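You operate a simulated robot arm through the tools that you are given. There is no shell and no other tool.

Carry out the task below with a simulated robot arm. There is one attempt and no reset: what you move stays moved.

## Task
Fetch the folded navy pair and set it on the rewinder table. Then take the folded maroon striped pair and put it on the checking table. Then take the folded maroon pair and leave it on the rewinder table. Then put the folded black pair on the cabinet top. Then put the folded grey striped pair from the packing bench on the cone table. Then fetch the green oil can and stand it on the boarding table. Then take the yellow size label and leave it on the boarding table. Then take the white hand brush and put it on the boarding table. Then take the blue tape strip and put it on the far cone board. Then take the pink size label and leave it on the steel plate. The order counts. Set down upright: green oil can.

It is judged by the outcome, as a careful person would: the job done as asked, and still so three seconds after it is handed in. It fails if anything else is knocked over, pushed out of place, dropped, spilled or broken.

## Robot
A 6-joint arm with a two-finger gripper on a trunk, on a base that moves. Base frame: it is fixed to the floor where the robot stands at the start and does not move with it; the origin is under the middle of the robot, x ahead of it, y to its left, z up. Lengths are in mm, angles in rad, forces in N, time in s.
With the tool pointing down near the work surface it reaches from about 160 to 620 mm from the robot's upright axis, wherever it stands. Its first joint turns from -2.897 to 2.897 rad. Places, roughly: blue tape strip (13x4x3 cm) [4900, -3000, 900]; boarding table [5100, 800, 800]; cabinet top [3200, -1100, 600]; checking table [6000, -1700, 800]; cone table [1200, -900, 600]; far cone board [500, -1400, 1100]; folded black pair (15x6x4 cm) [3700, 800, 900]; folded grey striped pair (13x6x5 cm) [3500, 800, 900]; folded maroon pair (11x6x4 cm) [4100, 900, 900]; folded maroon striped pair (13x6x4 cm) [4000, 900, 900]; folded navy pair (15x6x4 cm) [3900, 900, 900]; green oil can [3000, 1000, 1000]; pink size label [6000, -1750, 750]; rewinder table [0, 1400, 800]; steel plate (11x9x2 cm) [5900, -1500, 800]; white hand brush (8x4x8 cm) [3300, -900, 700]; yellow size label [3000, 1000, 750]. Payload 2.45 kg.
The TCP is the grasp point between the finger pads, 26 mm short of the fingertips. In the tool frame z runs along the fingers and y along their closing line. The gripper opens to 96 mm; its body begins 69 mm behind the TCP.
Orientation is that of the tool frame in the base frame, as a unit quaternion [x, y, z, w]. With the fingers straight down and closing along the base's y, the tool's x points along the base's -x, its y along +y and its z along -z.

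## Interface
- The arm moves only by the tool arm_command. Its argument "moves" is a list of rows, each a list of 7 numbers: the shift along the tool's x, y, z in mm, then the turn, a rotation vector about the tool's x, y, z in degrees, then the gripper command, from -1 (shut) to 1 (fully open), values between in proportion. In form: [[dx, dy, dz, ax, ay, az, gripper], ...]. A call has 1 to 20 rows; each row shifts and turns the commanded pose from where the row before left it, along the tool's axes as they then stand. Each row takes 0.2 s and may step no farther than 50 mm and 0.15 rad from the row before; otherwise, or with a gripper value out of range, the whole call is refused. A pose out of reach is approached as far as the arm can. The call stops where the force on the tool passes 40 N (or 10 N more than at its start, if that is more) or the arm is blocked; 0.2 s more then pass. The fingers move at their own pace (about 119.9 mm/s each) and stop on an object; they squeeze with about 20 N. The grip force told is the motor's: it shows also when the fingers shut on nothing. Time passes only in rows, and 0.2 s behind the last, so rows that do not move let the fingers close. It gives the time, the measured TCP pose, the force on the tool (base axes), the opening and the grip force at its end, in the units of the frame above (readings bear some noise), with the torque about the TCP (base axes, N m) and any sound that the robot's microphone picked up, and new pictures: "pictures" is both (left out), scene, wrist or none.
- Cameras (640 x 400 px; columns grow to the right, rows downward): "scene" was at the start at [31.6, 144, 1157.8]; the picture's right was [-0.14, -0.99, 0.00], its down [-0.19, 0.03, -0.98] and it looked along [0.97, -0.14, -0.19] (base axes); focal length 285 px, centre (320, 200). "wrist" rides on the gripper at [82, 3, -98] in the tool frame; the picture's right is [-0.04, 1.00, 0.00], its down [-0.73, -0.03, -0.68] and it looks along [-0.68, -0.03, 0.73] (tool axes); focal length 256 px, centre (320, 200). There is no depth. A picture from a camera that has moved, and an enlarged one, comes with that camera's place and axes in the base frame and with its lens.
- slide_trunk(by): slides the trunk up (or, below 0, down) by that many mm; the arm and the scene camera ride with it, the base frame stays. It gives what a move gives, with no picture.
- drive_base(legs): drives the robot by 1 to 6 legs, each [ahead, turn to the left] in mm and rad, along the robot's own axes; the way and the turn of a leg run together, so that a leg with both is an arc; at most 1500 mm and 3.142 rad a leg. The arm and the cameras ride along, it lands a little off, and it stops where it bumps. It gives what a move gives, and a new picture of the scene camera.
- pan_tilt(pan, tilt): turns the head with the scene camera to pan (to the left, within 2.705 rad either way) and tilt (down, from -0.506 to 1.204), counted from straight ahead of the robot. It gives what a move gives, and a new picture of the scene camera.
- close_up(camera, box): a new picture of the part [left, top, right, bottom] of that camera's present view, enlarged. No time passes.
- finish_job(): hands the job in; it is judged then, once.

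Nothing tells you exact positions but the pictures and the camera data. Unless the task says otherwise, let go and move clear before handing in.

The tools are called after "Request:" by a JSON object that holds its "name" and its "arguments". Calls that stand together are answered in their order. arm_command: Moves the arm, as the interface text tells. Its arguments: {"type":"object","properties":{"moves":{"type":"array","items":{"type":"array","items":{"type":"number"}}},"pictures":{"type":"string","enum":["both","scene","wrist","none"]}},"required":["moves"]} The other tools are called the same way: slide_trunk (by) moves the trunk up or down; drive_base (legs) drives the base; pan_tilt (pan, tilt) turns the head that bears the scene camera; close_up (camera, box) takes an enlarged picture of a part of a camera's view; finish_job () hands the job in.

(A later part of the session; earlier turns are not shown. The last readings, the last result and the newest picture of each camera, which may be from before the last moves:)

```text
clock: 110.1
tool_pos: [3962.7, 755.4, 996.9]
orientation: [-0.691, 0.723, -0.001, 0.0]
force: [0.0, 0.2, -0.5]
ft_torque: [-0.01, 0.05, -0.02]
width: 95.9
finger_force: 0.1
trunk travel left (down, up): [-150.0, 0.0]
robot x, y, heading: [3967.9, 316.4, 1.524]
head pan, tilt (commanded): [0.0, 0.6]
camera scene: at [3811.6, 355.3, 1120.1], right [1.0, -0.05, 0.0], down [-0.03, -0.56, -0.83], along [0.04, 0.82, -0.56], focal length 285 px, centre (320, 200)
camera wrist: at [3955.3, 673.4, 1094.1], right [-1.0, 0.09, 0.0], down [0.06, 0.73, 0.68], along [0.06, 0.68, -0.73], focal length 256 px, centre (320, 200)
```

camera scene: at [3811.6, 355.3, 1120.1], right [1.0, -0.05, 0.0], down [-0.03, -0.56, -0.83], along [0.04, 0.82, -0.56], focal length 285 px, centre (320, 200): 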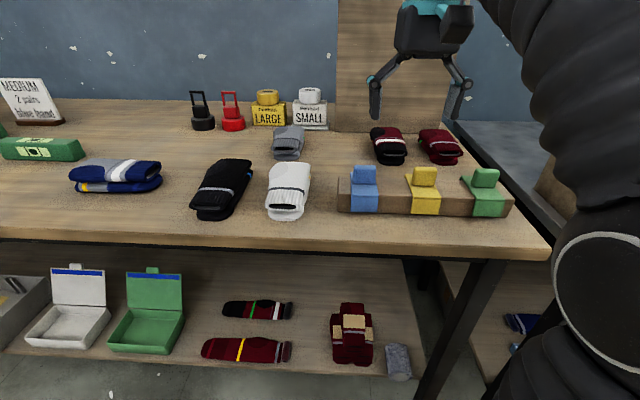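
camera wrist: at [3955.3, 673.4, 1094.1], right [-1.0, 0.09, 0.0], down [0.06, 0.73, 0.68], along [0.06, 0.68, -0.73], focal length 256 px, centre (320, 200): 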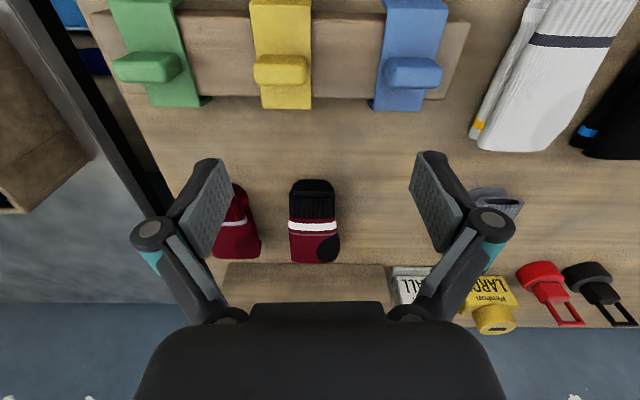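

I see the maroon striped pair just ahead. I'll take close-ups to locate it.

Request:
{"name": "close_up", "arguments": {"camera": "wrist", "box": [200, 160, 420, 280]}}

Request:
{"name": "close_up", "arguments": {"camera": "scene", "box": [330, 100, 490, 200]}}

```text
2.91 times, centred on (310, 220) of wrist
camera zoom: at [3955.3, 673.4, 1094.1], right [-1.0, 0.09, 0.0], down [0.06, 0.73, 0.68], along [0.06, 0.68, -0.73], focal length 745 px, centre (349, 142)
```

zoom: 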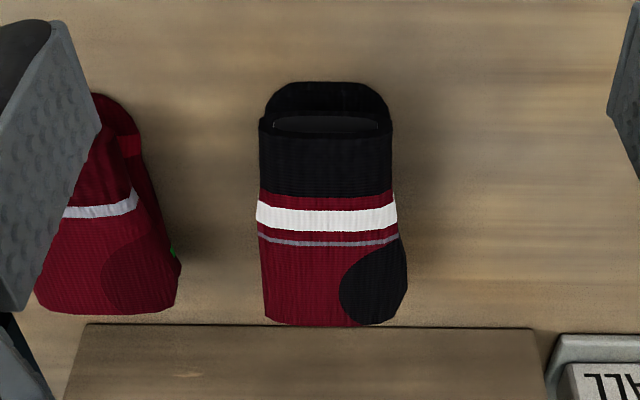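

```text
4.00 times, centred on (410, 150) of scene
camera zoom: at [3811.6, 355.3, 1120.1], right [1.0, -0.05, 0.0], down [-0.03, -0.56, -0.83], along [0.04, 0.82, -0.56], focal length 1142 px, centre (-40, 400)
```

zoom: 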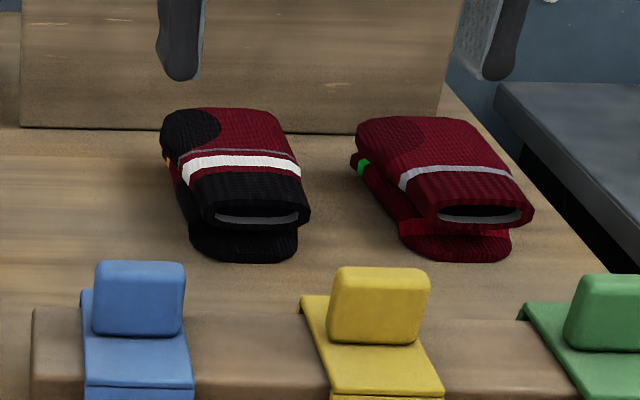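

The maroon striped pair is at about (3984, 912), aligned with the tool. I'll move over it.

Request:
{"name": "arm_command", "arguments": {"moves": [[-40, -4, 0, 0, 0, 0, 0.7], [-40, -4, 10, 0, 0, 0, 0.7], [-30, -4, 25, 0, 0, 0, 0.6], [-25, -2.4, 25, 0, 0, 0, 0.6], [-22, 0, 5, 0, 0, 0, 0.6], [0, 0, 0, 0, 0, 0, 0.6]], "pictures": "wrist"}}

```text
clock: 111.5
tool_pos: [3986.9, 910.9, 929.5]
orientation: [-0.691, 0.723, 0.0, 0.0]
force: [0.4, -0.5, -0.6]
ft_torque: [-0.01, 0.02, -0.01]
width: 76.8
finger_force: 0.1
trunk travel left (down, up): [-150.0, 0.0]
robot x, y, heading: [3968.5, 316.5, 1.524]
head pan, tilt (commanded): [0.0, 0.6]
camera wrist: at [3978.8, 829.0, 1027.5], right [-1.0, 0.09, 0.0], down [0.06, 0.73, 0.68], along [0.06, 0.68, -0.73], focal length 256 px, centre (320, 200)
```

wrist: 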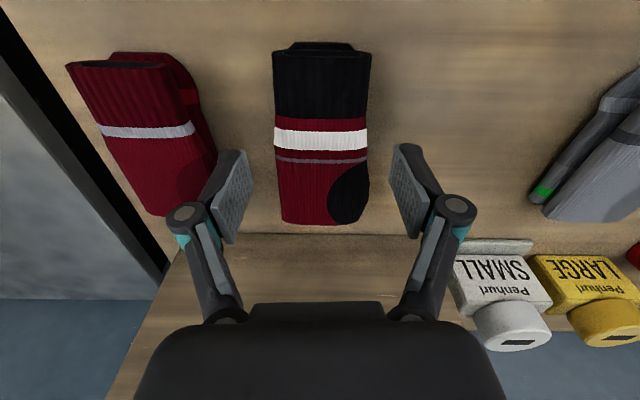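

Request:
{"name": "arm_command", "arguments": {"moves": [[0, 0, 0, 0, 0, 0, 0.42], [0, 0, 15, 0, 0, 0, 0.42], [0, 0, 15, 0, 0, 0, 0.42], [0, 0, 10, 0, 0, 0, 0.42], [0, 0, 6, 0, 0, 0, 0.42], [0, 0, 0, 0, 0, 0, -1], [0, 0, 0, 0, 0, 0, -1], [0, 0, 0, 0, 0, 0, -1]], "pictures": "wrist"}}

```text
clock: 113.3
tool_pos: [3985.6, 911.3, 884.0]
orientation: [-0.691, 0.723, 0.001, 0.0]
force: [0.8, 0.8, 6.1]
ft_torque: [-0.02, 0.03, -0.21]
width: 54.7
finger_force: 20.1
trunk travel left (down, up): [-150.0, 0.0]
robot x, y, heading: [3968.4, 316.9, 1.524]
head pan, tilt (commanded): [0.0, 0.6]
camera wrist: at [3977.5, 829.1, 982.9], right [-1.0, 0.09, 0.0], down [0.06, 0.73, 0.68], along [0.06, 0.68, -0.73], focal length 256 px, centre (320, 200)
```

wrist: 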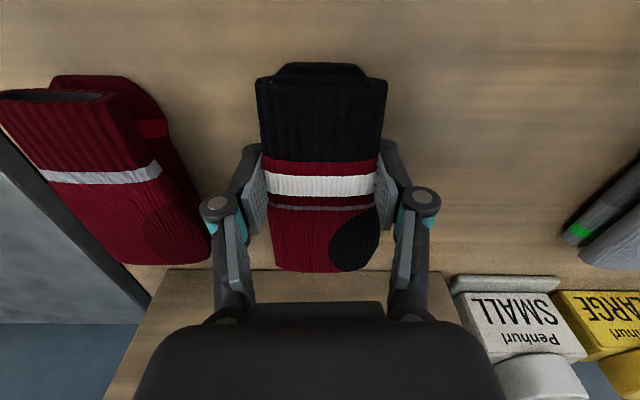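

Gripped. I'll lift and retract.

Request:
{"name": "arm_command", "arguments": {"moves": [[0, 0, -25, 0, 0, 0, -1], [0, 0, -30, 0, 0, 0, -1], [25, 0, -30, 0, 0, 0, -1], [35, 0, -25, 0, 0, 0, -1], [45, 0, -12, 0, 0, 0, -1], [45, 0, 0, 0, 0, 0, -1], [45, 0, 0, 0, 0, 0, -1], [0, 0, 0, 0, 0, 0, -1]]}}

Request:
{"name": "drive_base", "arguments": {"legs": [[0, -1.6]]}}

Request:
{"name": "pan_tilt", "arguments": {"pan": 0.3, "tilt": 0.4}}

Request:
{"name": "pan_tilt", "arguments": {"pan": -0.9, "tilt": 0.35}}

```text
clock: 115.1
tool_pos: [3975.8, 716.0, 999.4]
orientation: [-0.691, 0.723, 0.0, -0.001]
force: [-0.8, 0.0, -0.9]
ft_torque: [-0.02, -0.01, 0.0]
width: 54.2
finger_force: 19.7
out of reach, approached as far as the arm can: row 4
trunk travel left (down, up): [-150.0, 0.0]
robot x, y, heading: [3968.3, 321.6, 1.521]
head pan, tilt (commanded): [0.0, 0.6]
camera scene: at [3811.6, 355.4, 1120.1], right [1.0, -0.05, 0.0], down [-0.03, -0.56, -0.83], along [0.04, 0.82, -0.56], focal length 285 px, centre (320, 200)
camera wrist: at [3967.8, 633.7, 1097.5], right [-1.0, 0.09, 0.0], down [0.06, 0.73, 0.68], along [0.06, 0.68, -0.73], focal length 256 px, centre (320, 200)
```

scene: 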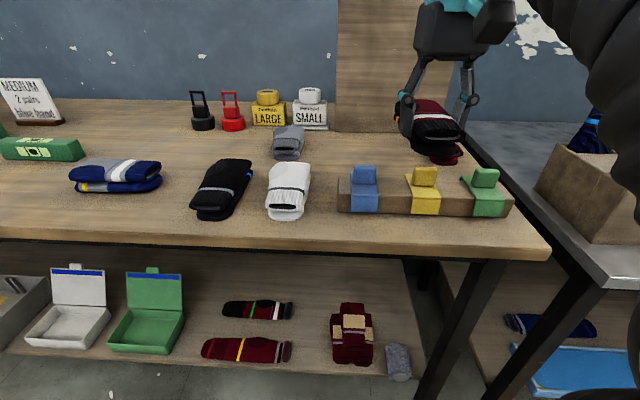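
wrist: 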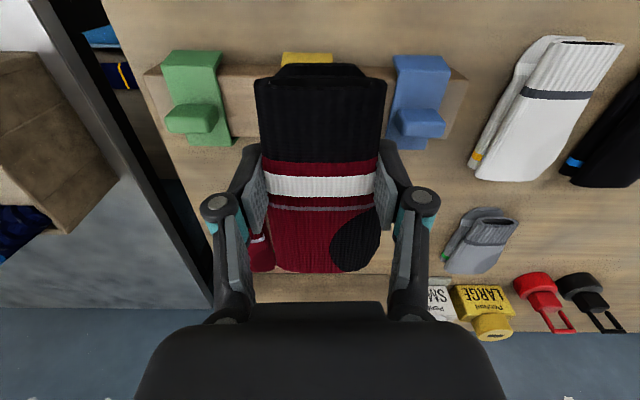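

```text
clock: 119.4
tool_pos: [4361.8, 287.9, 999.2]
orientation: [0.055, 0.998, 0.0, 0.0]
force: [0.2, -0.2, -1.6]
ft_torque: [-0.06, 0.0, -0.02]
width: 53.8
finger_force: 19.9
trunk travel left (down, up): [-150.0, 0.0]
robot x, y, heading: [3968.8, 319.6, -0.113]
head pan, tilt (commanded): [0.0, 0.6]
camera scene: at [4013.4, 473.3, 1120.1], right [-0.11, -0.99, 0.0], down [-0.56, 0.06, -0.83], along [0.82, -0.09, -0.56], focal length 285 px, centre (320, 200)
```

scene: 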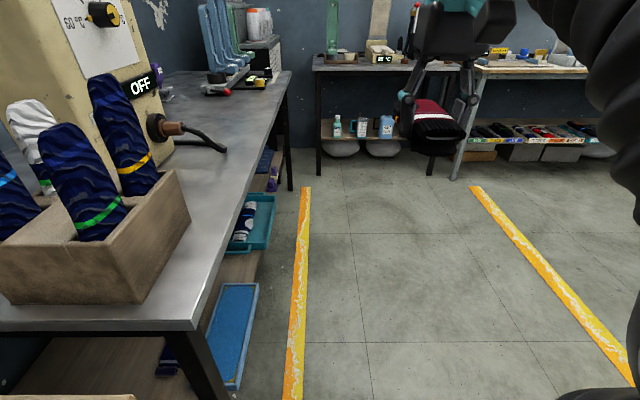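

```text
clock: 120.2
tool_pos: [4362.7, 287.0, 999.6]
orientation: [0.054, 0.999, 0.001, 0.0]
force: [-0.8, 0.3, -1.0]
ft_torque: [-0.03, 0.02, 0.02]
width: 53.3
finger_force: 19.4
trunk travel left (down, up): [-150.0, 0.0]
robot x, y, heading: [3966.8, 325.9, -0.11]
head pan, tilt (commanded): [0.3, 0.4]
camera scene: at [4016.5, 500.5, 1138.3], right [0.19, -0.98, 0.0], down [-0.38, -0.07, -0.92], along [0.9, 0.17, -0.39], focal length 285 px, centre (320, 200)
```

scene: 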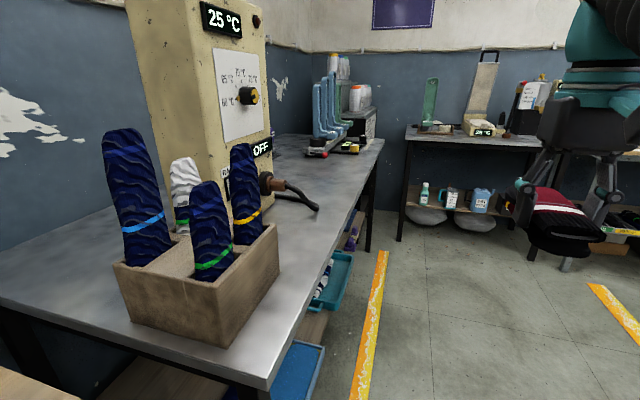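

```text
clock: 121.6
tool_pos: [4362.8, 286.8, 998.8]
orientation: [0.054, 0.999, 0.0, 0.001]
force: [0.2, 0.5, -0.9]
ft_torque: [-0.02, -0.01, 0.02]
width: 53.4
finger_force: 19.8
trunk travel left (down, up): [-150.0, 0.0]
robot x, y, heading: [3968.4, 318.7, -0.111]
head pan, tilt (commanded): [-0.901, 0.351]
camera scene: at [3975.0, 404.2, 1142.9], right [-0.85, -0.53, 0.0], down [-0.18, 0.29, -0.94], along [0.5, -0.8, -0.34], focal length 285 px, centre (320, 200)
```

scene: 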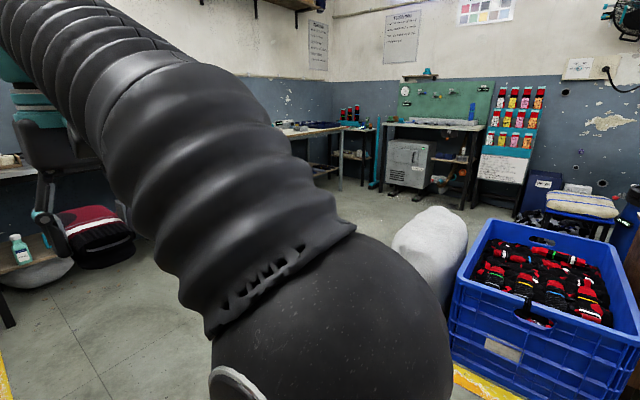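

The way ahead is open; the checking table is against the far wall, to the right. I'll drive ahead and look.

Request:
{"name": "drive_base", "arguments": {"legs": [[0, -0.25], [1000, 0]]}}

Request:
{"name": "pan_tilt", "arguments": {"pan": -0.35, "tilt": 0.3}}

Request:
{"name": "pan_tilt", "arguments": {"pan": -1.2, "tilt": 0.35}}

Request:
{"name": "pan_tilt", "arguments": {"pan": 0.2, "tilt": 0.3}}

```text
clock: 127.7
tool_pos: [5292.8, -157.1, 999.9]
orientation: [0.174, 0.985, 0.0, 0.0]
force: [0.5, 1.0, -0.1]
ft_torque: [0.02, 0.0, 0.0]
width: 53.5
finger_force: 20.2
trunk travel left (down, up): [-150.0, 0.0]
robot x, y, heading: [4915.5, -33.5, -0.356]
head pan, tilt (commanded): [-0.901, 0.351]
camera scene: at [4943.3, 48.9, 1142.9], right [-0.95, -0.31, 0.0], down [-0.11, 0.33, -0.94], along [0.3, -0.89, -0.34], focal length 285 px, centre (320, 200)
```

scene: 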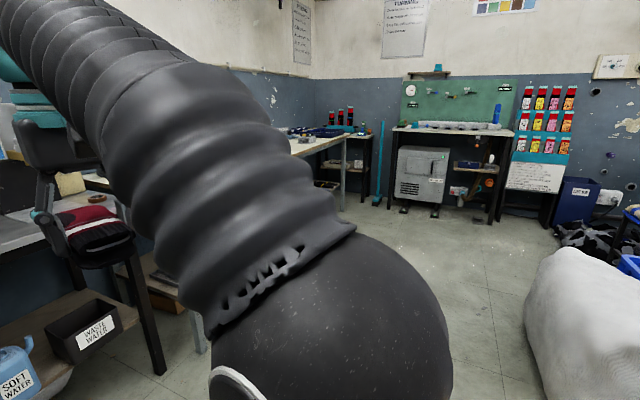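

```text
clock: 128.7
tool_pos: [5292.4, -157.4, 999.1]
orientation: [0.174, 0.985, 0.001, 0.0]
force: [0.3, 0.4, -1.6]
ft_torque: [0.0, 0.0, 0.04]
width: 53.3
finger_force: 20.0
trunk travel left (down, up): [-150.0, 0.0]
robot x, y, heading: [4916.6, -26.1, -0.352]
head pan, tilt (commanded): [-0.351, 0.3]
camera scene: at [4985.4, 77.0, 1147.6], right [-0.65, -0.76, 0.0], down [-0.23, 0.19, -0.96], along [0.73, -0.62, -0.3], focal length 285 px, centre (320, 200)
```

scene: 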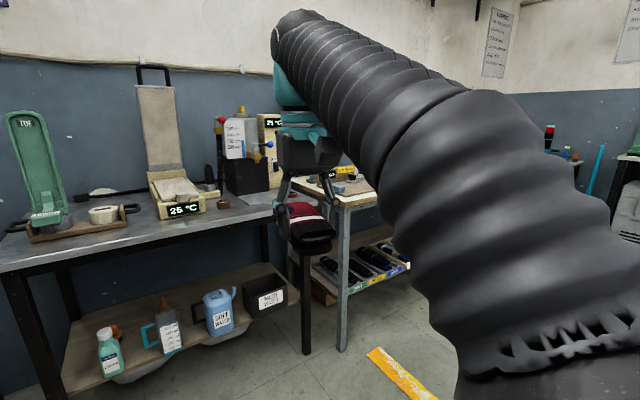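

```text
clock: 129.9
tool_pos: [5292.8, -157.6, 998.9]
orientation: [0.175, 0.985, 0.0, 0.0]
force: [-0.3, 0.9, -0.7]
ft_torque: [0.01, 0.02, 0.0]
width: 53.2
finger_force: 19.8
trunk travel left (down, up): [-150.0, 0.0]
robot x, y, heading: [4920.1, -32.4, -0.351]
head pan, tilt (commanded): [-1.201, 0.351]
camera scene: at [4916.0, 44.2, 1142.9], right [-1.0, -0.02, 0.0], down [-0.01, 0.34, -0.94], along [0.02, -0.94, -0.34], focal length 285 px, centre (320, 200)
```

scene: 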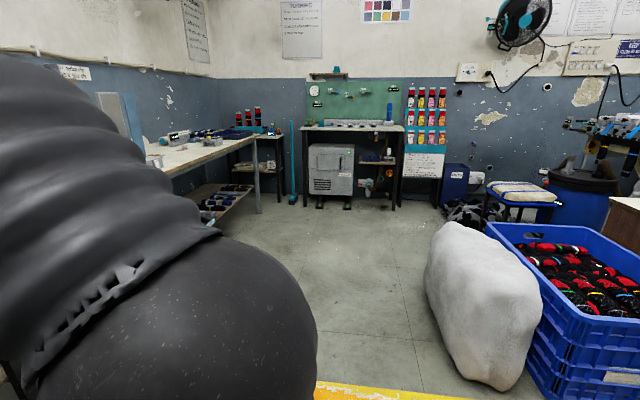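

```text
clock: 131.4
tool_pos: [5293.0, -156.4, 999.8]
orientation: [0.175, 0.985, 0.0, 0.0]
force: [-0.4, 0.2, -0.9]
ft_torque: [-0.01, 0.01, 0.02]
width: 53.5
finger_force: 19.8
trunk travel left (down, up): [-150.0, 0.0]
robot x, y, heading: [4914.2, -30.5, -0.345]
head pan, tilt (commanded): [0.201, 0.3]
camera scene: at [5006.4, 123.3, 1147.6], right [-0.15, -0.99, 0.0], down [-0.29, 0.04, -0.96], along [0.94, -0.14, -0.3], focal length 285 px, centre (320, 200)
```

scene: 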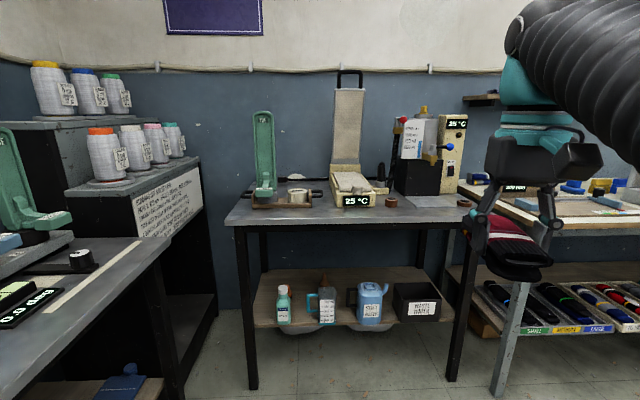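

The checking table is the long one along the far wall on the right. I'll drive toward it, keeping clear of the white sack.

Request:
{"name": "drive_base", "arguments": {"legs": [[0, -1.0], [1400, 0]]}}

Request:
{"name": "pan_tilt", "arguments": {"pan": 1.2, "tilt": 0.4}}

Request:
{"name": "pan_tilt", "arguments": {"pan": 0.5, "tilt": 0.4}}

```text
clock: 140.9
tool_pos: [5347.2, -1764.9, 999.2]
orientation: [0.617, 0.787, 0.0, 0.0]
force: [0.1, -0.5, -0.6]
ft_torque: [0.01, 0.01, 0.03]
width: 53.6
finger_force: 20.1
trunk travel left (down, up): [-150.0, 0.0]
robot x, y, heading: [5241.0, -1386.6, -1.326]
head pan, tilt (commanded): [0.201, 0.3]
camera scene: at [5419.6, -1373.3, 1147.6], right [-0.9, -0.43, 0.0], down [-0.13, 0.27, -0.96], along [0.41, -0.86, -0.3], focal length 285 px, centre (320, 200)
```

scene: 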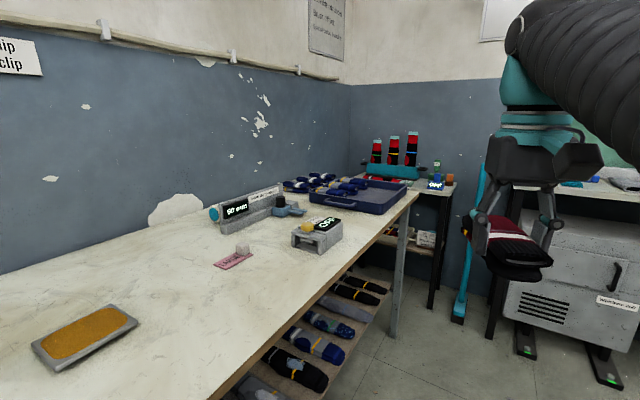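

```text
clock: 142.1
tool_pos: [5346.5, -1765.9, 999.7]
orientation: [0.617, 0.787, 0.0, 0.0]
force: [0.1, -1.2, -0.8]
ft_torque: [0.0, 0.0, 0.01]
width: 53.4
finger_force: 20.2
trunk travel left (down, up): [-150.0, 0.0]
robot x, y, heading: [5242.5, -1384.7, -1.33]
head pan, tilt (commanded): [1.201, 0.4]
camera scene: at [5471.5, -1300.8, 1138.3], right [-0.13, -0.99, 0.0], down [-0.39, 0.05, -0.92], along [0.91, -0.12, -0.39], focal length 285 px, centre (320, 200)
```

scene: 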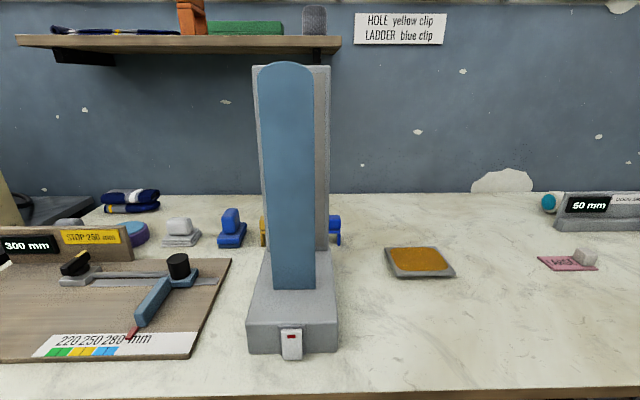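

```text
clock: 143.2
tool_pos: [5346.4, -1767.9, 998.9]
orientation: [0.617, 0.787, 0.001, 0.001]
force: [-0.4, 0.2, -1.1]
ft_torque: [0.01, 0.02, -0.01]
width: 53.2
finger_force: 20.3
trunk travel left (down, up): [-150.0, 0.0]
robot x, y, heading: [5242.0, -1385.1, -1.326]
head pan, tilt (commanded): [0.499, 0.4]
camera scene: at [5442.2, -1357.2, 1138.3], right [-0.74, -0.68, 0.0], down [-0.26, 0.29, -0.92], along [0.62, -0.68, -0.39], focal length 285 px, centre (320, 200)
```

scene: 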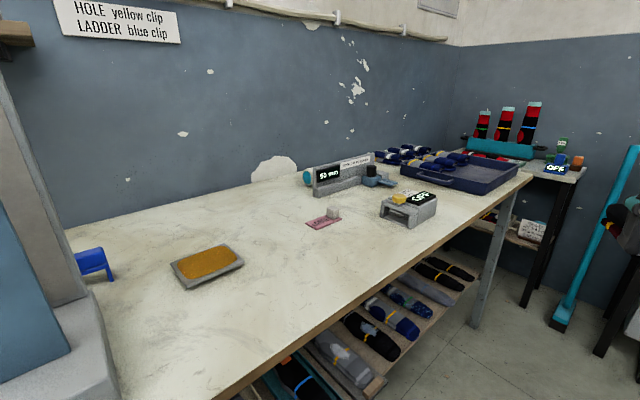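

The table is clear near its front, between the steel plate and the pink label. I'll move a bit further and turn to face it.

Request:
{"name": "drive_base", "arguments": {"legs": [[230, 0], [0, 1.23]]}}

Request:
{"name": "pan_tilt", "arguments": {"pan": 0.0, "tilt": 0.6}}

Request:
{"name": "arm_command", "arguments": {"moves": [[0, 0, 0, 0, 0, 0, -1]], "pictures": "wrist"}}

```text
clock: 148.0
tool_pos: [5690.4, -1632.7, 999.2]
orientation: [0.051, 0.999, 0.001, 0.0]
force: [0.0, -0.4, -0.9]
ft_torque: [0.0, -0.03, 0.03]
width: 53.5
finger_force: 20.4
trunk travel left (down, up): [-150.0, 0.0]
robot x, y, heading: [5297.5, -1604.1, -0.106]
head pan, tilt (commanded): [0.499, 0.4]
camera scene: at [5336.7, -1405.3, 1138.3], right [0.39, -0.92, 0.0], down [-0.36, -0.15, -0.92], along [0.85, 0.36, -0.39], focal length 285 px, centre (320, 200)
```

scene: 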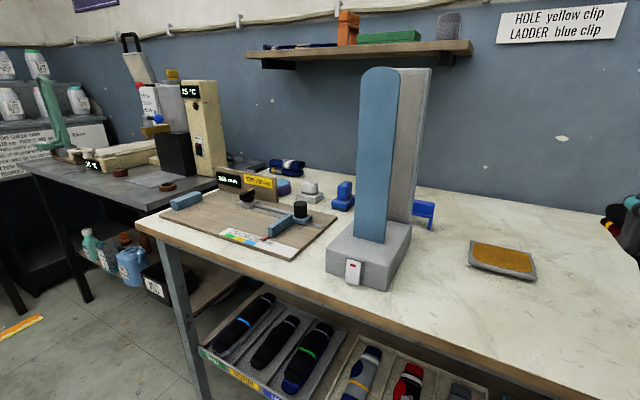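

```text
clock: 148.9
tool_pos: [5690.4, -1632.1, 998.6]
orientation: [0.051, 0.999, 0.0, 0.0]
force: [0.2, 0.8, -1.5]
ft_torque: [-0.02, -0.01, -0.02]
width: 53.5
finger_force: 20.0
trunk travel left (down, up): [-150.0, 0.0]
robot x, y, heading: [5289.5, -1603.6, -0.097]
head pan, tilt (commanded): [0.0, 0.6]
camera scene: at [5339.3, -1450.0, 1120.1], right [-0.1, -0.99, 0.0], down [-0.56, 0.06, -0.83], along [0.82, -0.08, -0.56], focal length 285 px, centre (320, 200)
```

scene: 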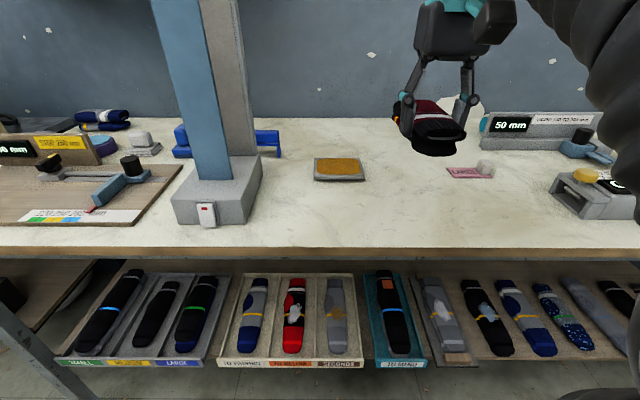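

```text
clock: 149.3
tool_pos: [5690.2, -1633.2, 1000.0]
orientation: [0.05, 0.999, 0.0, 0.0]
force: [-0.4, 0.9, -1.1]
ft_torque: [0.03, 0.01, 0.0]
width: 53.5
finger_force: 20.0
trunk travel left (down, up): [-150.0, 0.0]
robot x, y, heading: [5294.0, -1606.1, -0.104]
head pan, tilt (commanded): [0.0, 0.6]
camera wrist: at [5609.1, -1622.3, 1097.6], right [0.14, 0.99, 0.0], down [0.73, -0.1, 0.68], along [0.67, -0.1, -0.73], focal length 256 px, centre (320, 200)
```

wrist: 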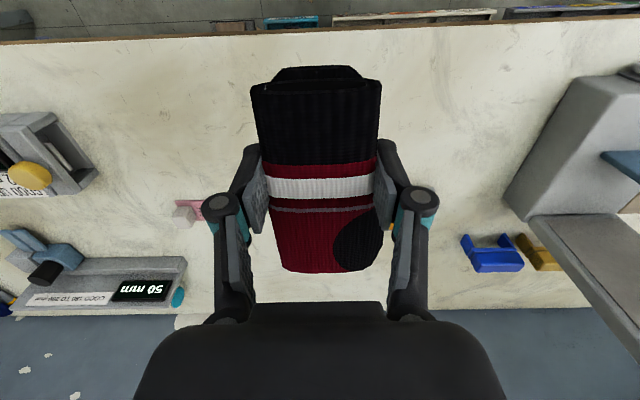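

I'll place the striped pair on the clear front area, right of the plate. I'll shift right and forward while lowering.

Request:
{"name": "arm_command", "arguments": {"moves": [[-25, -20, 20, 0, 0, 0, -1], [-28, -20, 30, 0, 0, 0, -1], [-28, -20, 30, 0, 0, 0, -1], [0, 0, 30, 0, 0, 0, -1], [0, 0, 25, 0, 0, 0, -1], [0, 0, 0, 0, 0, 0, -1]]}}

```text
clock: 150.7
tool_pos: [5766.1, -1702.1, 865.4]
orientation: [0.05, 0.999, 0.001, 0.0]
force: [-0.5, -0.2, -1.4]
ft_torque: [0.01, 0.02, 0.0]
width: 53.5
finger_force: 20.2
trunk travel left (down, up): [-150.0, 0.0]
robot x, y, heading: [5295.7, -1603.7, -0.104]
head pan, tilt (commanded): [0.0, 0.6]
camera scene: at [5339.3, -1450.1, 1120.1], right [-0.1, -0.99, 0.0], down [-0.56, 0.06, -0.83], along [0.82, -0.08, -0.56], focal length 285 px, centre (320, 200)
camera wrist: at [5684.8, -1691.0, 964.0], right [0.14, 0.99, 0.0], down [0.73, -0.1, 0.68], along [0.67, -0.1, -0.73], focal length 256 px, centre (320, 200)
```

scene: 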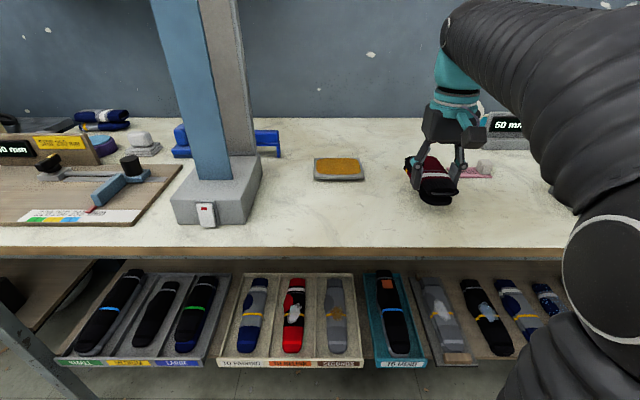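
wrist: 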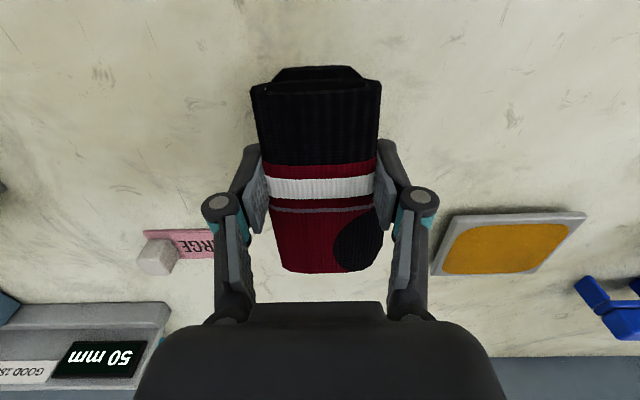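

Request:
{"name": "arm_command", "arguments": {"moves": [[0, 0, 10, 0, 0, 0, -1], [0, 0, 8, 0, 0, 0, -1], [0, 0, 4, 0, 0, 0, -1], [0, 0, 4, 0, 0, 0, -1], [0, 0, 0, 0, 0, 0, -1]], "pictures": "none"}}

```text
clock: 151.9
tool_pos: [5765.4, -1701.1, 839.8]
orientation: [0.051, 0.999, 0.0, 0.0]
force: [0.4, -0.1, -0.6]
ft_torque: [0.01, 0.02, 0.01]
width: 53.4
finger_force: 20.0
trunk travel left (down, up): [-150.0, 0.0]
robot x, y, heading: [5294.6, -1608.2, -0.102]
head pan, tilt (commanded): [0.0, 0.6]
```

Request:
{"name": "arm_command", "arguments": {"moves": [[0, 0, 3, 0, 0, 0, -1], [0, 0, 3, 0, 0, 0, -1], [0, 0, 0, 0, 0, 0, -1]], "pictures": "none"}}

```text
clock: 152.7
tool_pos: [5765.2, -1701.5, 834.5]
orientation: [0.051, 0.999, -0.001, 0.002]
force: [6.0, -1.7, 19.0]
ft_torque: [-0.08, -0.14, -0.01]
width: 53.7
finger_force: 19.7
trunk travel left (down, up): [-150.0, 0.0]
robot x, y, heading: [5295.7, -1604.1, -0.101]
head pan, tilt (commanded): [0.0, 0.6]
```

Contact. I'll release and retreat.

Request:
{"name": "arm_command", "arguments": {"moves": [[0, 0, -1, 0, 0, 0, 0.2], [0, 0, 0, 0, 0, 0, 0.6], [0, 0, 0, 0, 0, 0, 0.6], [0, 0, -20, 0, 0, 0, 0.6], [0, 0, -30, 0, 0, 0, 0.8], [10, 0, -40, 0, 0, 0, 1], [35, 10, -30, 0, 0, 0, 1], [30, 20, -30, 0, 0, 0, 1], [25, 20, -15, 0, 0, 0, 1], [0, 0, 0, 0, 0, 0, 1]]}}

```text
clock: 154.9
tool_pos: [5668.2, -1640.9, 998.6]
orientation: [0.051, 0.999, 0.0, 0.0]
force: [-0.7, -0.3, -0.3]
ft_torque: [0.05, 0.03, 0.01]
width: 95.9
finger_force: 0.0
trunk travel left (down, up): [-150.0, 0.0]
robot x, y, heading: [5296.3, -1607.0, -0.097]
head pan, tilt (commanded): [0.0, 0.6]
camera scene: at [5339.3, -1450.1, 1120.1], right [-0.1, -0.99, 0.0], down [-0.56, 0.06, -0.83], along [0.82, -0.08, -0.56], focal length 285 px, centre (320, 200)
camera wrist: at [5586.6, -1631.1, 1096.5], right [0.14, 0.99, 0.0], down [0.73, -0.1, 0.68], along [0.67, -0.1, -0.73], focal length 256 px, centre (320, 200)
```

scene: 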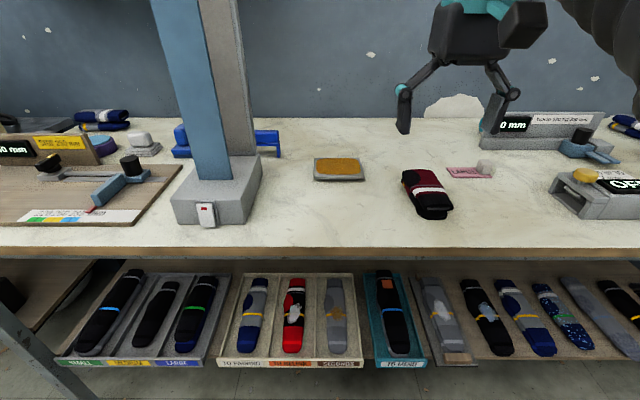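
wrist: 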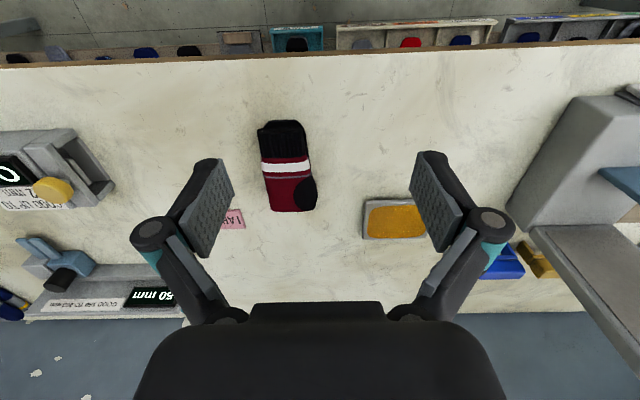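

The maroon striped pair rests on the checking table. I'll head back to the bench for the maroon pair by reversing out the way I came.

Request:
{"name": "drive_base", "arguments": {"legs": [[0, -1.22], [-1500, 0]]}}

```text
clock: 165.4
tool_pos: [5030.6, -495.6, 998.6]
orientation: [0.626, 0.78, 0.0, 0.0]
force: [1.4, -0.5, 0.9]
ft_torque: [0.0, 0.0, 0.02]
width: 96.0
finger_force: 0.0
trunk travel left (down, up): [-150.0, 0.0]
robot x, y, heading: [4950.9, -129.8, -1.354]
head pan, tilt (commanded): [0.0, 0.6]
camera scene: at [5108.8, -123.7, 1120.1], right [-0.98, -0.22, 0.0], down [-0.12, 0.55, -0.83], along [0.18, -0.81, -0.56], focal length 285 px, centre (320, 200)
```

scene: 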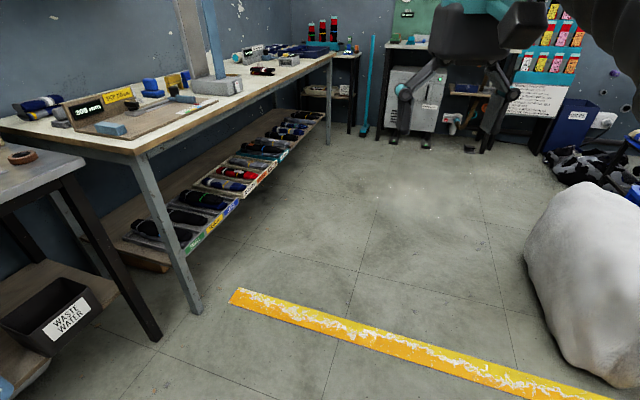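

Request:
{"name": "drive_base", "arguments": {"legs": [[0, -2.246]]}}

```text
clock: 171.2
tool_pos: [4612.0, 29.7, 998.1]
orientation: [0.976, -0.219, -0.001, 0.001]
force: [0.0, 0.3, 0.0]
ft_torque: [-0.04, 0.01, 0.01]
width: 96.0
finger_force: 0.1
trunk travel left (down, up): [-150.0, 0.0]
robot x, y, heading: [4950.5, -133.5, 2.702]
head pan, tilt (commanded): [0.0, 0.6]
camera scene: at [4855.7, -260.8, 1120.1], right [0.43, 0.9, 0.0], down [0.51, -0.24, -0.83], along [-0.75, 0.35, -0.56], focal length 285 px, centre (320, 200)
```

scene: 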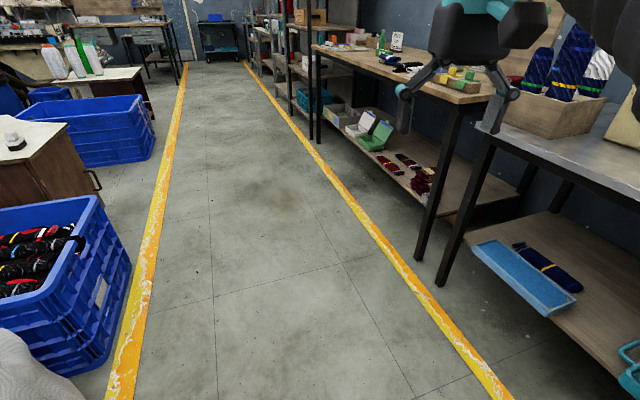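

Request:
{"name": "drive_base", "arguments": {"legs": [[1035, 0], [0, -1.3]]}}

Request:
{"name": "arm_command", "arguments": {"moves": [[0, 0, 0, 0, 0, 0, 1]]}}

```text
clock: 179.7
tool_pos: [4085.7, 691.6, 998.2]
orientation: [-0.635, 0.772, -0.001, 0.0]
force: [-0.2, -0.4, -1.2]
ft_torque: [0.0, 0.02, -0.01]
width: 95.9
finger_force: 0.1
trunk travel left (down, up): [-150.0, 0.0]
robot x, y, heading: [4015.8, 323.4, 1.384]
head pan, tilt (commanded): [0.0, 0.6]
camera scene: at [3863.1, 381.8, 1120.1], right [0.98, -0.19, 0.0], down [-0.11, -0.55, -0.83], along [0.16, 0.81, -0.56], focal length 285 px, centre (320, 200)
```

scene: 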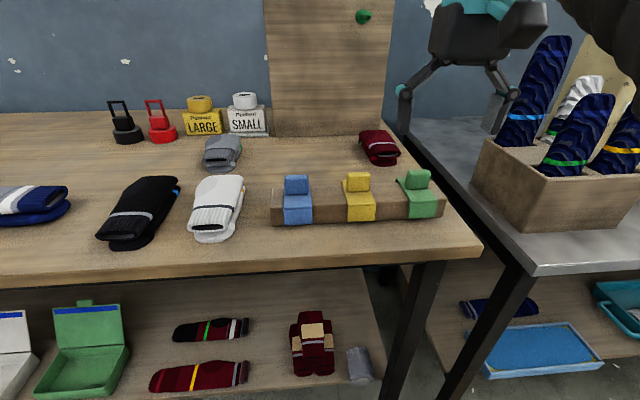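

```text
clock: 180.1
tool_pos: [4086.3, 691.8, 998.8]
orientation: [-0.636, 0.771, 0.0, 0.0]
force: [-0.2, -0.4, -0.2]
ft_torque: [0.01, 0.0, 0.0]
width: 96.1
finger_force: 0.0
trunk travel left (down, up): [-150.0, 0.0]
robot x, y, heading: [4016.3, 323.6, 1.383]
head pan, tilt (commanded): [0.0, 0.6]
camera scene: at [3863.1, 381.8, 1120.1], right [0.98, -0.19, 0.0], down [-0.11, -0.55, -0.83], along [0.16, 0.81, -0.56], focal length 285 px, centre (320, 200)
camera wrist: at [4065.2, 611.8, 1096.3], right [-0.97, 0.23, 0.0], down [0.17, 0.71, 0.68], along [0.16, 0.66, -0.73], focal length 256 px, centre (320, 200)
```

scene: 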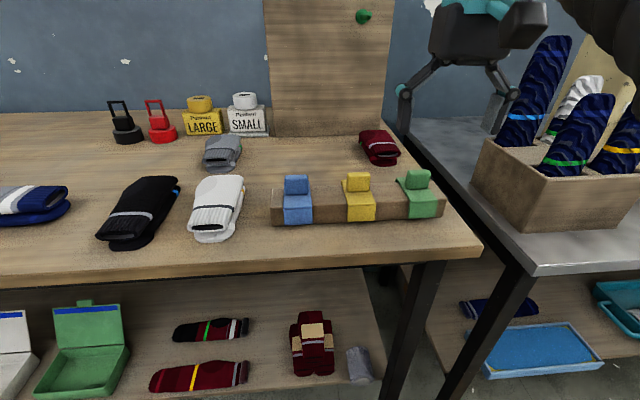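
wrist: 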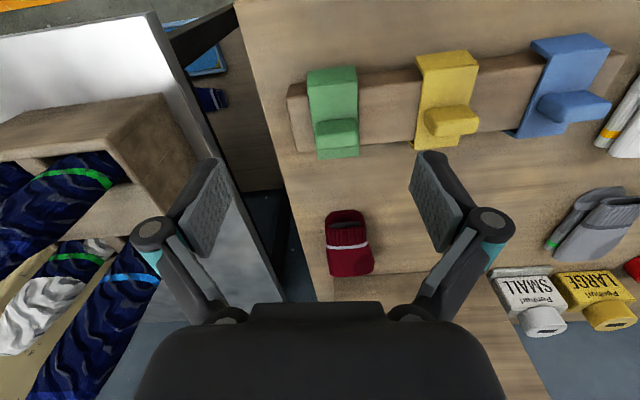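

The maroon pair is near the bench's right end. I'll take a close look to get its position and tilt.

Request:
{"name": "close_up", "arguments": {"camera": "wrist", "box": [240, 180, 460, 300]}}

Request:
{"name": "close_up", "arguments": {"camera": "scene", "box": [310, 100, 470, 200]}}

```text
2.91 times, centred on (350, 240) of wrist
camera zoom: at [4065.2, 611.8, 1096.3], right [-0.97, 0.23, 0.0], down [0.17, 0.71, 0.68], along [0.16, 0.66, -0.73], focal length 745 px, centre (233, 84)
```

zoom: 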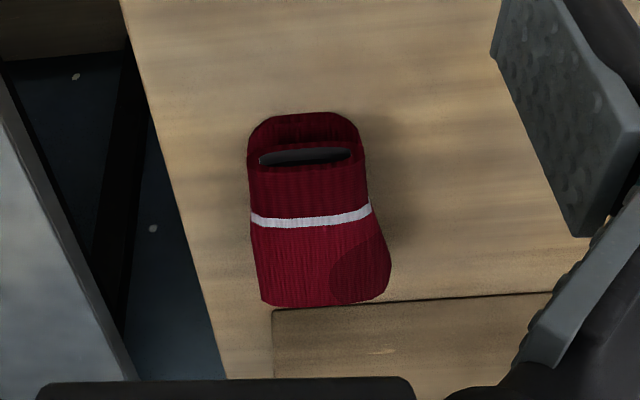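

```text
4.00 times, centred on (390, 150) of scene
camera zoom: at [3863.1, 381.8, 1120.1], right [0.98, -0.19, 0.0], down [-0.11, -0.55, -0.83], along [0.16, 0.81, -0.56], focal length 1142 px, centre (40, 400)
```

zoom: 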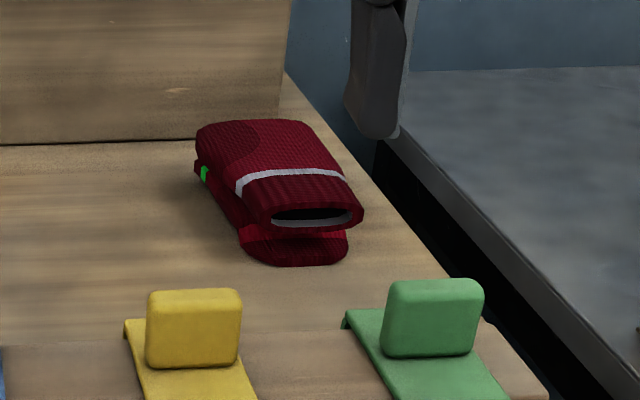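

The maroon pair's centre is at about (4095, 900), tilted slightly. I'll move over it with a small yaw alignment.

Request:
{"name": "arm_command", "arguments": {"moves": [[-40, 6, 0, 0, 0, -2.2, 0.7], [-40, 6, 0, 0, 0, -2.2, 0.7], [-40, 6, 10, 0, 0, 0, 0.6], [-40, 6, 20, 0, 0, 0, 0.6], [-30, 5, 25, 0, 0, 0, 0.6], [-14, 0, 15, 0, 0, 0, 0.6], [0, 0, 0, 0, 0, 0, 0.6]], "pictures": "wrist"}}

```text
clock: 181.7
tool_pos: [4083.6, 899.4, 926.1]
orientation: [-0.665, 0.747, 0.0, 0.0]
force: [0.0, -0.3, -0.7]
ft_torque: [0.02, -0.02, -0.01]
width: 76.8
finger_force: 0.1
trunk travel left (down, up): [-150.0, 0.0]
robot x, y, heading: [4013.2, 323.8, 1.377]
head pan, tilt (commanded): [0.0, 0.6]
camera wrist: at [4069.2, 816.7, 1024.5], right [-0.99, 0.15, 0.0], down [0.11, 0.73, 0.68], along [0.1, 0.67, -0.73], focal length 256 px, centre (320, 200)
```

wrist: 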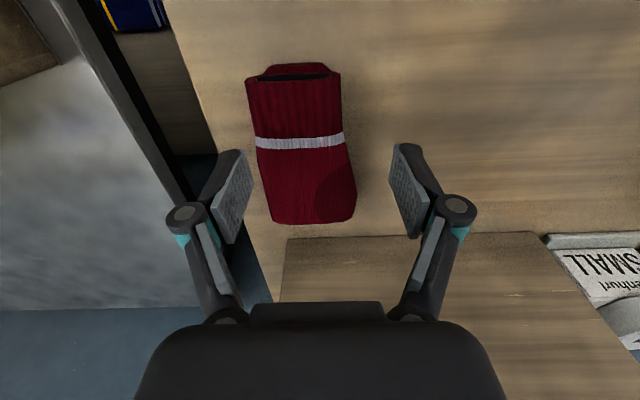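

Request:
{"name": "arm_command", "arguments": {"moves": [[0, -10, 0, 0, 0, -1.7, 0.5], [0, 0, 12, 0, 0, 0, 0.5], [0, 0, 0, 0, 0, 0, 0.5]], "pictures": "wrist"}}

```text
clock: 182.5
tool_pos: [4093.3, 895.6, 915.0]
orientation: [-0.676, 0.737, -0.001, 0.0]
force: [-0.2, -0.1, 0.2]
ft_torque: [0.0, -0.01, 0.04]
width: 72.1
finger_force: 0.0
trunk travel left (down, up): [-150.0, 0.0]
robot x, y, heading: [4014.2, 324.7, 1.38]
head pan, tilt (commanded): [0.0, 0.6]
camera wrist: at [4082.7, 814.5, 1013.2], right [-0.99, 0.12, 0.0], down [0.09, 0.73, 0.68], along [0.09, 0.67, -0.73], focal length 256 px, centre (320, 200)
```

wrist: 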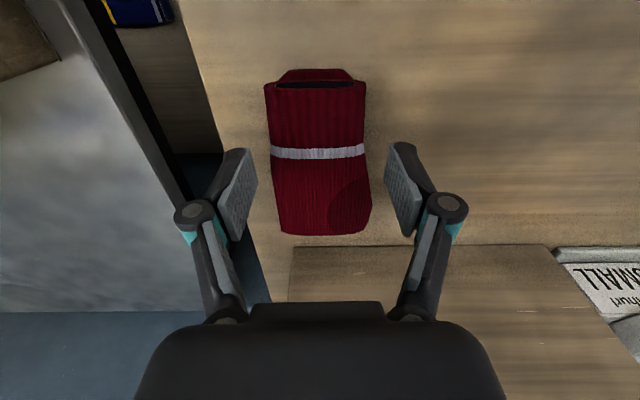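

Request:
{"name": "arm_command", "arguments": {"moves": [[0, 0, 12, 0, 0, 0, 0.45], [0, 0, 12, 0, 0, 0, 0.45], [0, 0, 7, 0, 0, 0, 0.45], [0, 0, 0, 0, 0, 0, -1], [0, 0, 0, 0, 0, 0, -1], [0, 0, 0, 0, 0, 0, -1]], "pictures": "wrist"}}

```text
clock: 183.9
tool_pos: [4091.8, 897.2, 883.8]
orientation: [-0.676, 0.737, 0.0, 0.001]
force: [0.0, -1.4, 1.7]
ft_torque: [0.03, 0.0, -0.07]
width: 53.6
finger_force: 20.0
trunk travel left (down, up): [-150.0, 0.0]
robot x, y, heading: [4012.7, 326.9, 1.382]
head pan, tilt (commanded): [0.0, 0.6]
camera wrist: at [4081.8, 815.0, 982.2], right [-0.99, 0.12, 0.0], down [0.09, 0.73, 0.68], along [0.09, 0.67, -0.73], focal length 256 px, centre (320, 200)
```

wrist: 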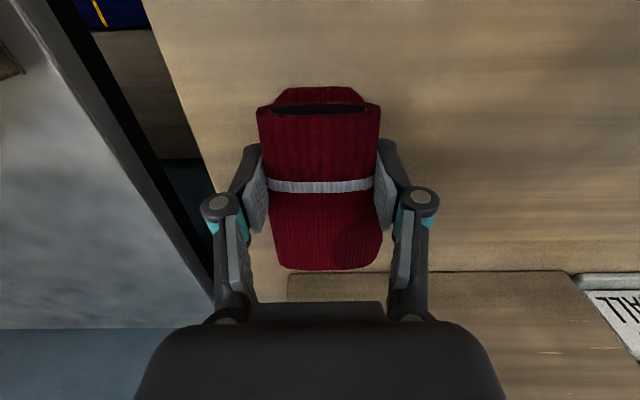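

Gripped. I'll lift, retract and drive to the rewinder table.

Request:
{"name": "arm_command", "arguments": {"moves": [[0, 0, -25, 0, 0, 0, -1], [0, 0, -30, 0, 0, 0, -1], [25, 0, -30, 0, 0, 0, -1], [35, 0, -25, 0, 0, 0, -1], [45, 0, -12, 0, 0, 0, -1], [45, 0, 0, 0, 0, 0, -1], [40, 0, 0, 0, 0, 0, -1], [0, 0, 0, 0, 0, 0, -1]], "pictures": "wrist"}}

Request:
{"name": "drive_base", "arguments": {"legs": [[0, 1.69]]}}

```text
clock: 185.7
tool_pos: [4077.3, 707.5, 1004.3]
orientation: [-0.676, 0.737, 0.001, 0.0]
force: [0.7, -0.5, -0.5]
ft_torque: [0.01, -0.01, 0.02]
width: 53.2
finger_force: 19.8
out of reach, approached as far as the arm can: row 5
trunk travel left (down, up): [-150.0, 0.0]
robot x, y, heading: [4012.4, 325.4, 1.38]
head pan, tilt (commanded): [0.0, 0.6]
camera wrist: at [4066.3, 624.7, 1102.1], right [-0.99, 0.12, 0.0], down [0.09, 0.73, 0.68], along [0.09, 0.67, -0.73], focal length 256 px, centre (320, 200)
```

wrist: 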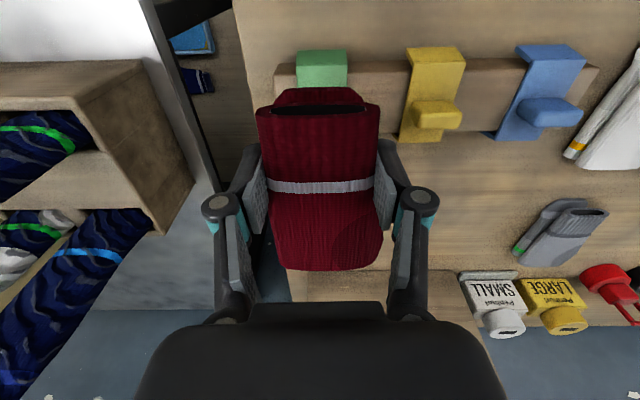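

```text
clock: 190.2
tool_pos: [3625.9, 340.8, 1003.8]
orientation: [1.0, 0.021, 0.0, 0.0]
force: [-0.7, 0.3, -1.5]
ft_torque: [-0.03, -0.03, 0.02]
width: 53.2
finger_force: 20.3
trunk travel left (down, up): [-150.0, 0.0]
robot x, y, heading: [4008.6, 324.0, 3.075]
head pan, tilt (commanded): [0.0, 0.6]
camera scene: at [3974.0, 168.6, 1120.1], right [0.06, 1.0, 0.0], down [0.56, -0.04, -0.83], along [-0.82, 0.05, -0.56], focal length 285 px, centre (320, 200)
```

scene: 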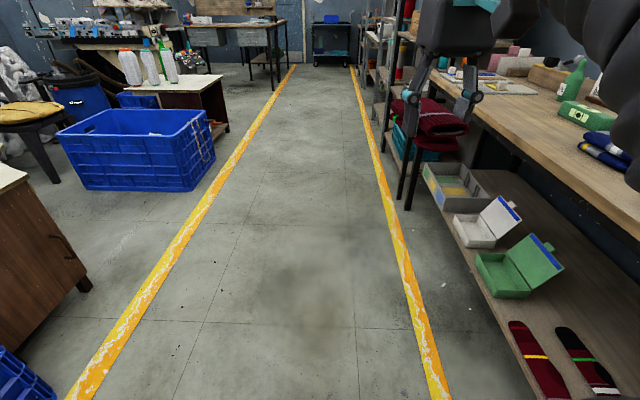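

Request:
{"name": "drive_base", "arguments": {"legs": [[1500, -0.01], [1500, 0]]}}

```text
clock: 204.7
tool_pos: [637.9, 597.5, 1004.9]
orientation: [1.0, 0.008, 0.0, 0.0]
force: [0.4, -0.4, -0.7]
ft_torque: [0.02, 0.02, 0.04]
width: 53.1
finger_force: 20.2
trunk travel left (down, up): [-150.0, 0.0]
robot x, y, heading: [1023.5, 573.6, 3.048]
head pan, tilt (commanded): [0.0, 0.6]
camera scene: at [982.4, 417.3, 1120.1], right [0.09, 1.0, 0.0], down [0.56, -0.05, -0.83], along [-0.82, 0.07, -0.56], focal length 285 px, centre (320, 200)
```

scene: 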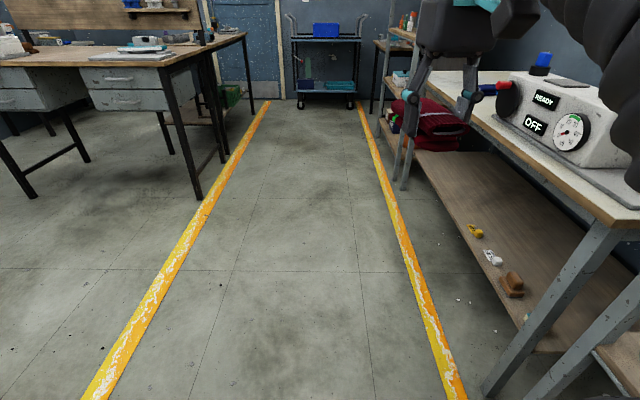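

Request:
{"name": "drive_base", "arguments": {"legs": [[0, 0.04], [1025, 0], [0, -1.39]]}}

Request:
{"name": "arm_command", "arguments": {"moves": [[0, 0, 0, 0, 0, 0, -1]]}}

```text
clock: 213.7
tool_pos: [-59.9, 999.8, 1003.8]
orientation: [0.798, -0.603, 0.0, 0.0]
force: [-0.7, 0.6, 0.4]
ft_torque: [-0.03, -0.01, 0.0]
width: 53.2
finger_force: 20.1
trunk travel left (down, up): [-150.0, 0.0]
robot x, y, heading: [14.6, 620.5, 1.741]
head pan, tilt (commanded): [0.0, 0.6]
camera scene: at [-144.9, 619.7, 1120.1], right [0.99, 0.17, 0.0], down [0.1, -0.56, -0.83], along [-0.14, 0.81, -0.56], focal length 285 px, centre (320, 200)
```

scene: 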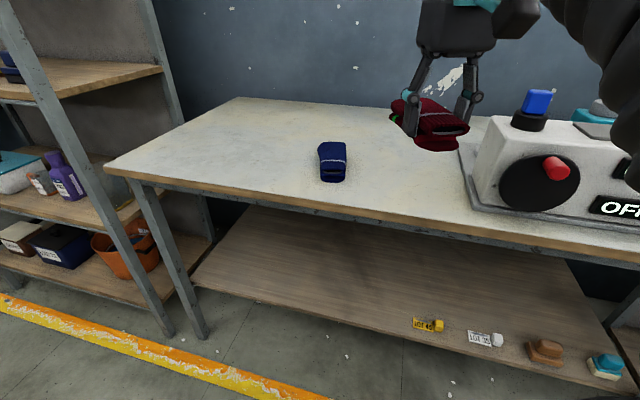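

```text
clock: 214.1
tool_pos: [-59.4, 1000.5, 1004.7]
orientation: [0.797, -0.603, 0.001, 0.0]
force: [0.3, -0.5, -0.7]
ft_torque: [-0.01, 0.03, -0.04]
width: 53.2
finger_force: 20.0
trunk travel left (down, up): [-150.0, 0.0]
robot x, y, heading: [18.6, 619.8, 1.74]
head pan, tilt (commanded): [0.0, 0.6]
camera scene: at [-144.9, 619.7, 1120.1], right [0.99, 0.17, 0.0], down [0.1, -0.56, -0.83], along [-0.14, 0.81, -0.56], focal length 285 px, centre (320, 200)
camera wrist: at [-41.0, 919.1, 1102.2], right [-0.97, -0.23, 0.0], down [-0.17, 0.71, 0.68], along [-0.16, 0.66, -0.73], focal length 256 px, centre (320, 200)
```

scene: 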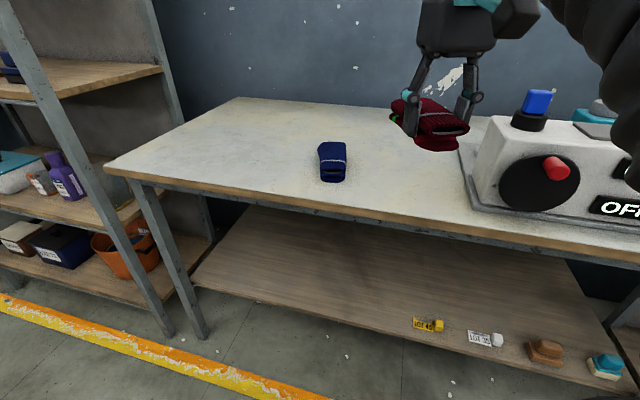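
wrist: 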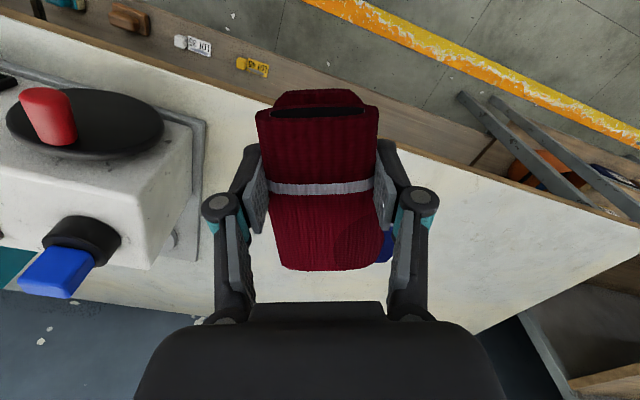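

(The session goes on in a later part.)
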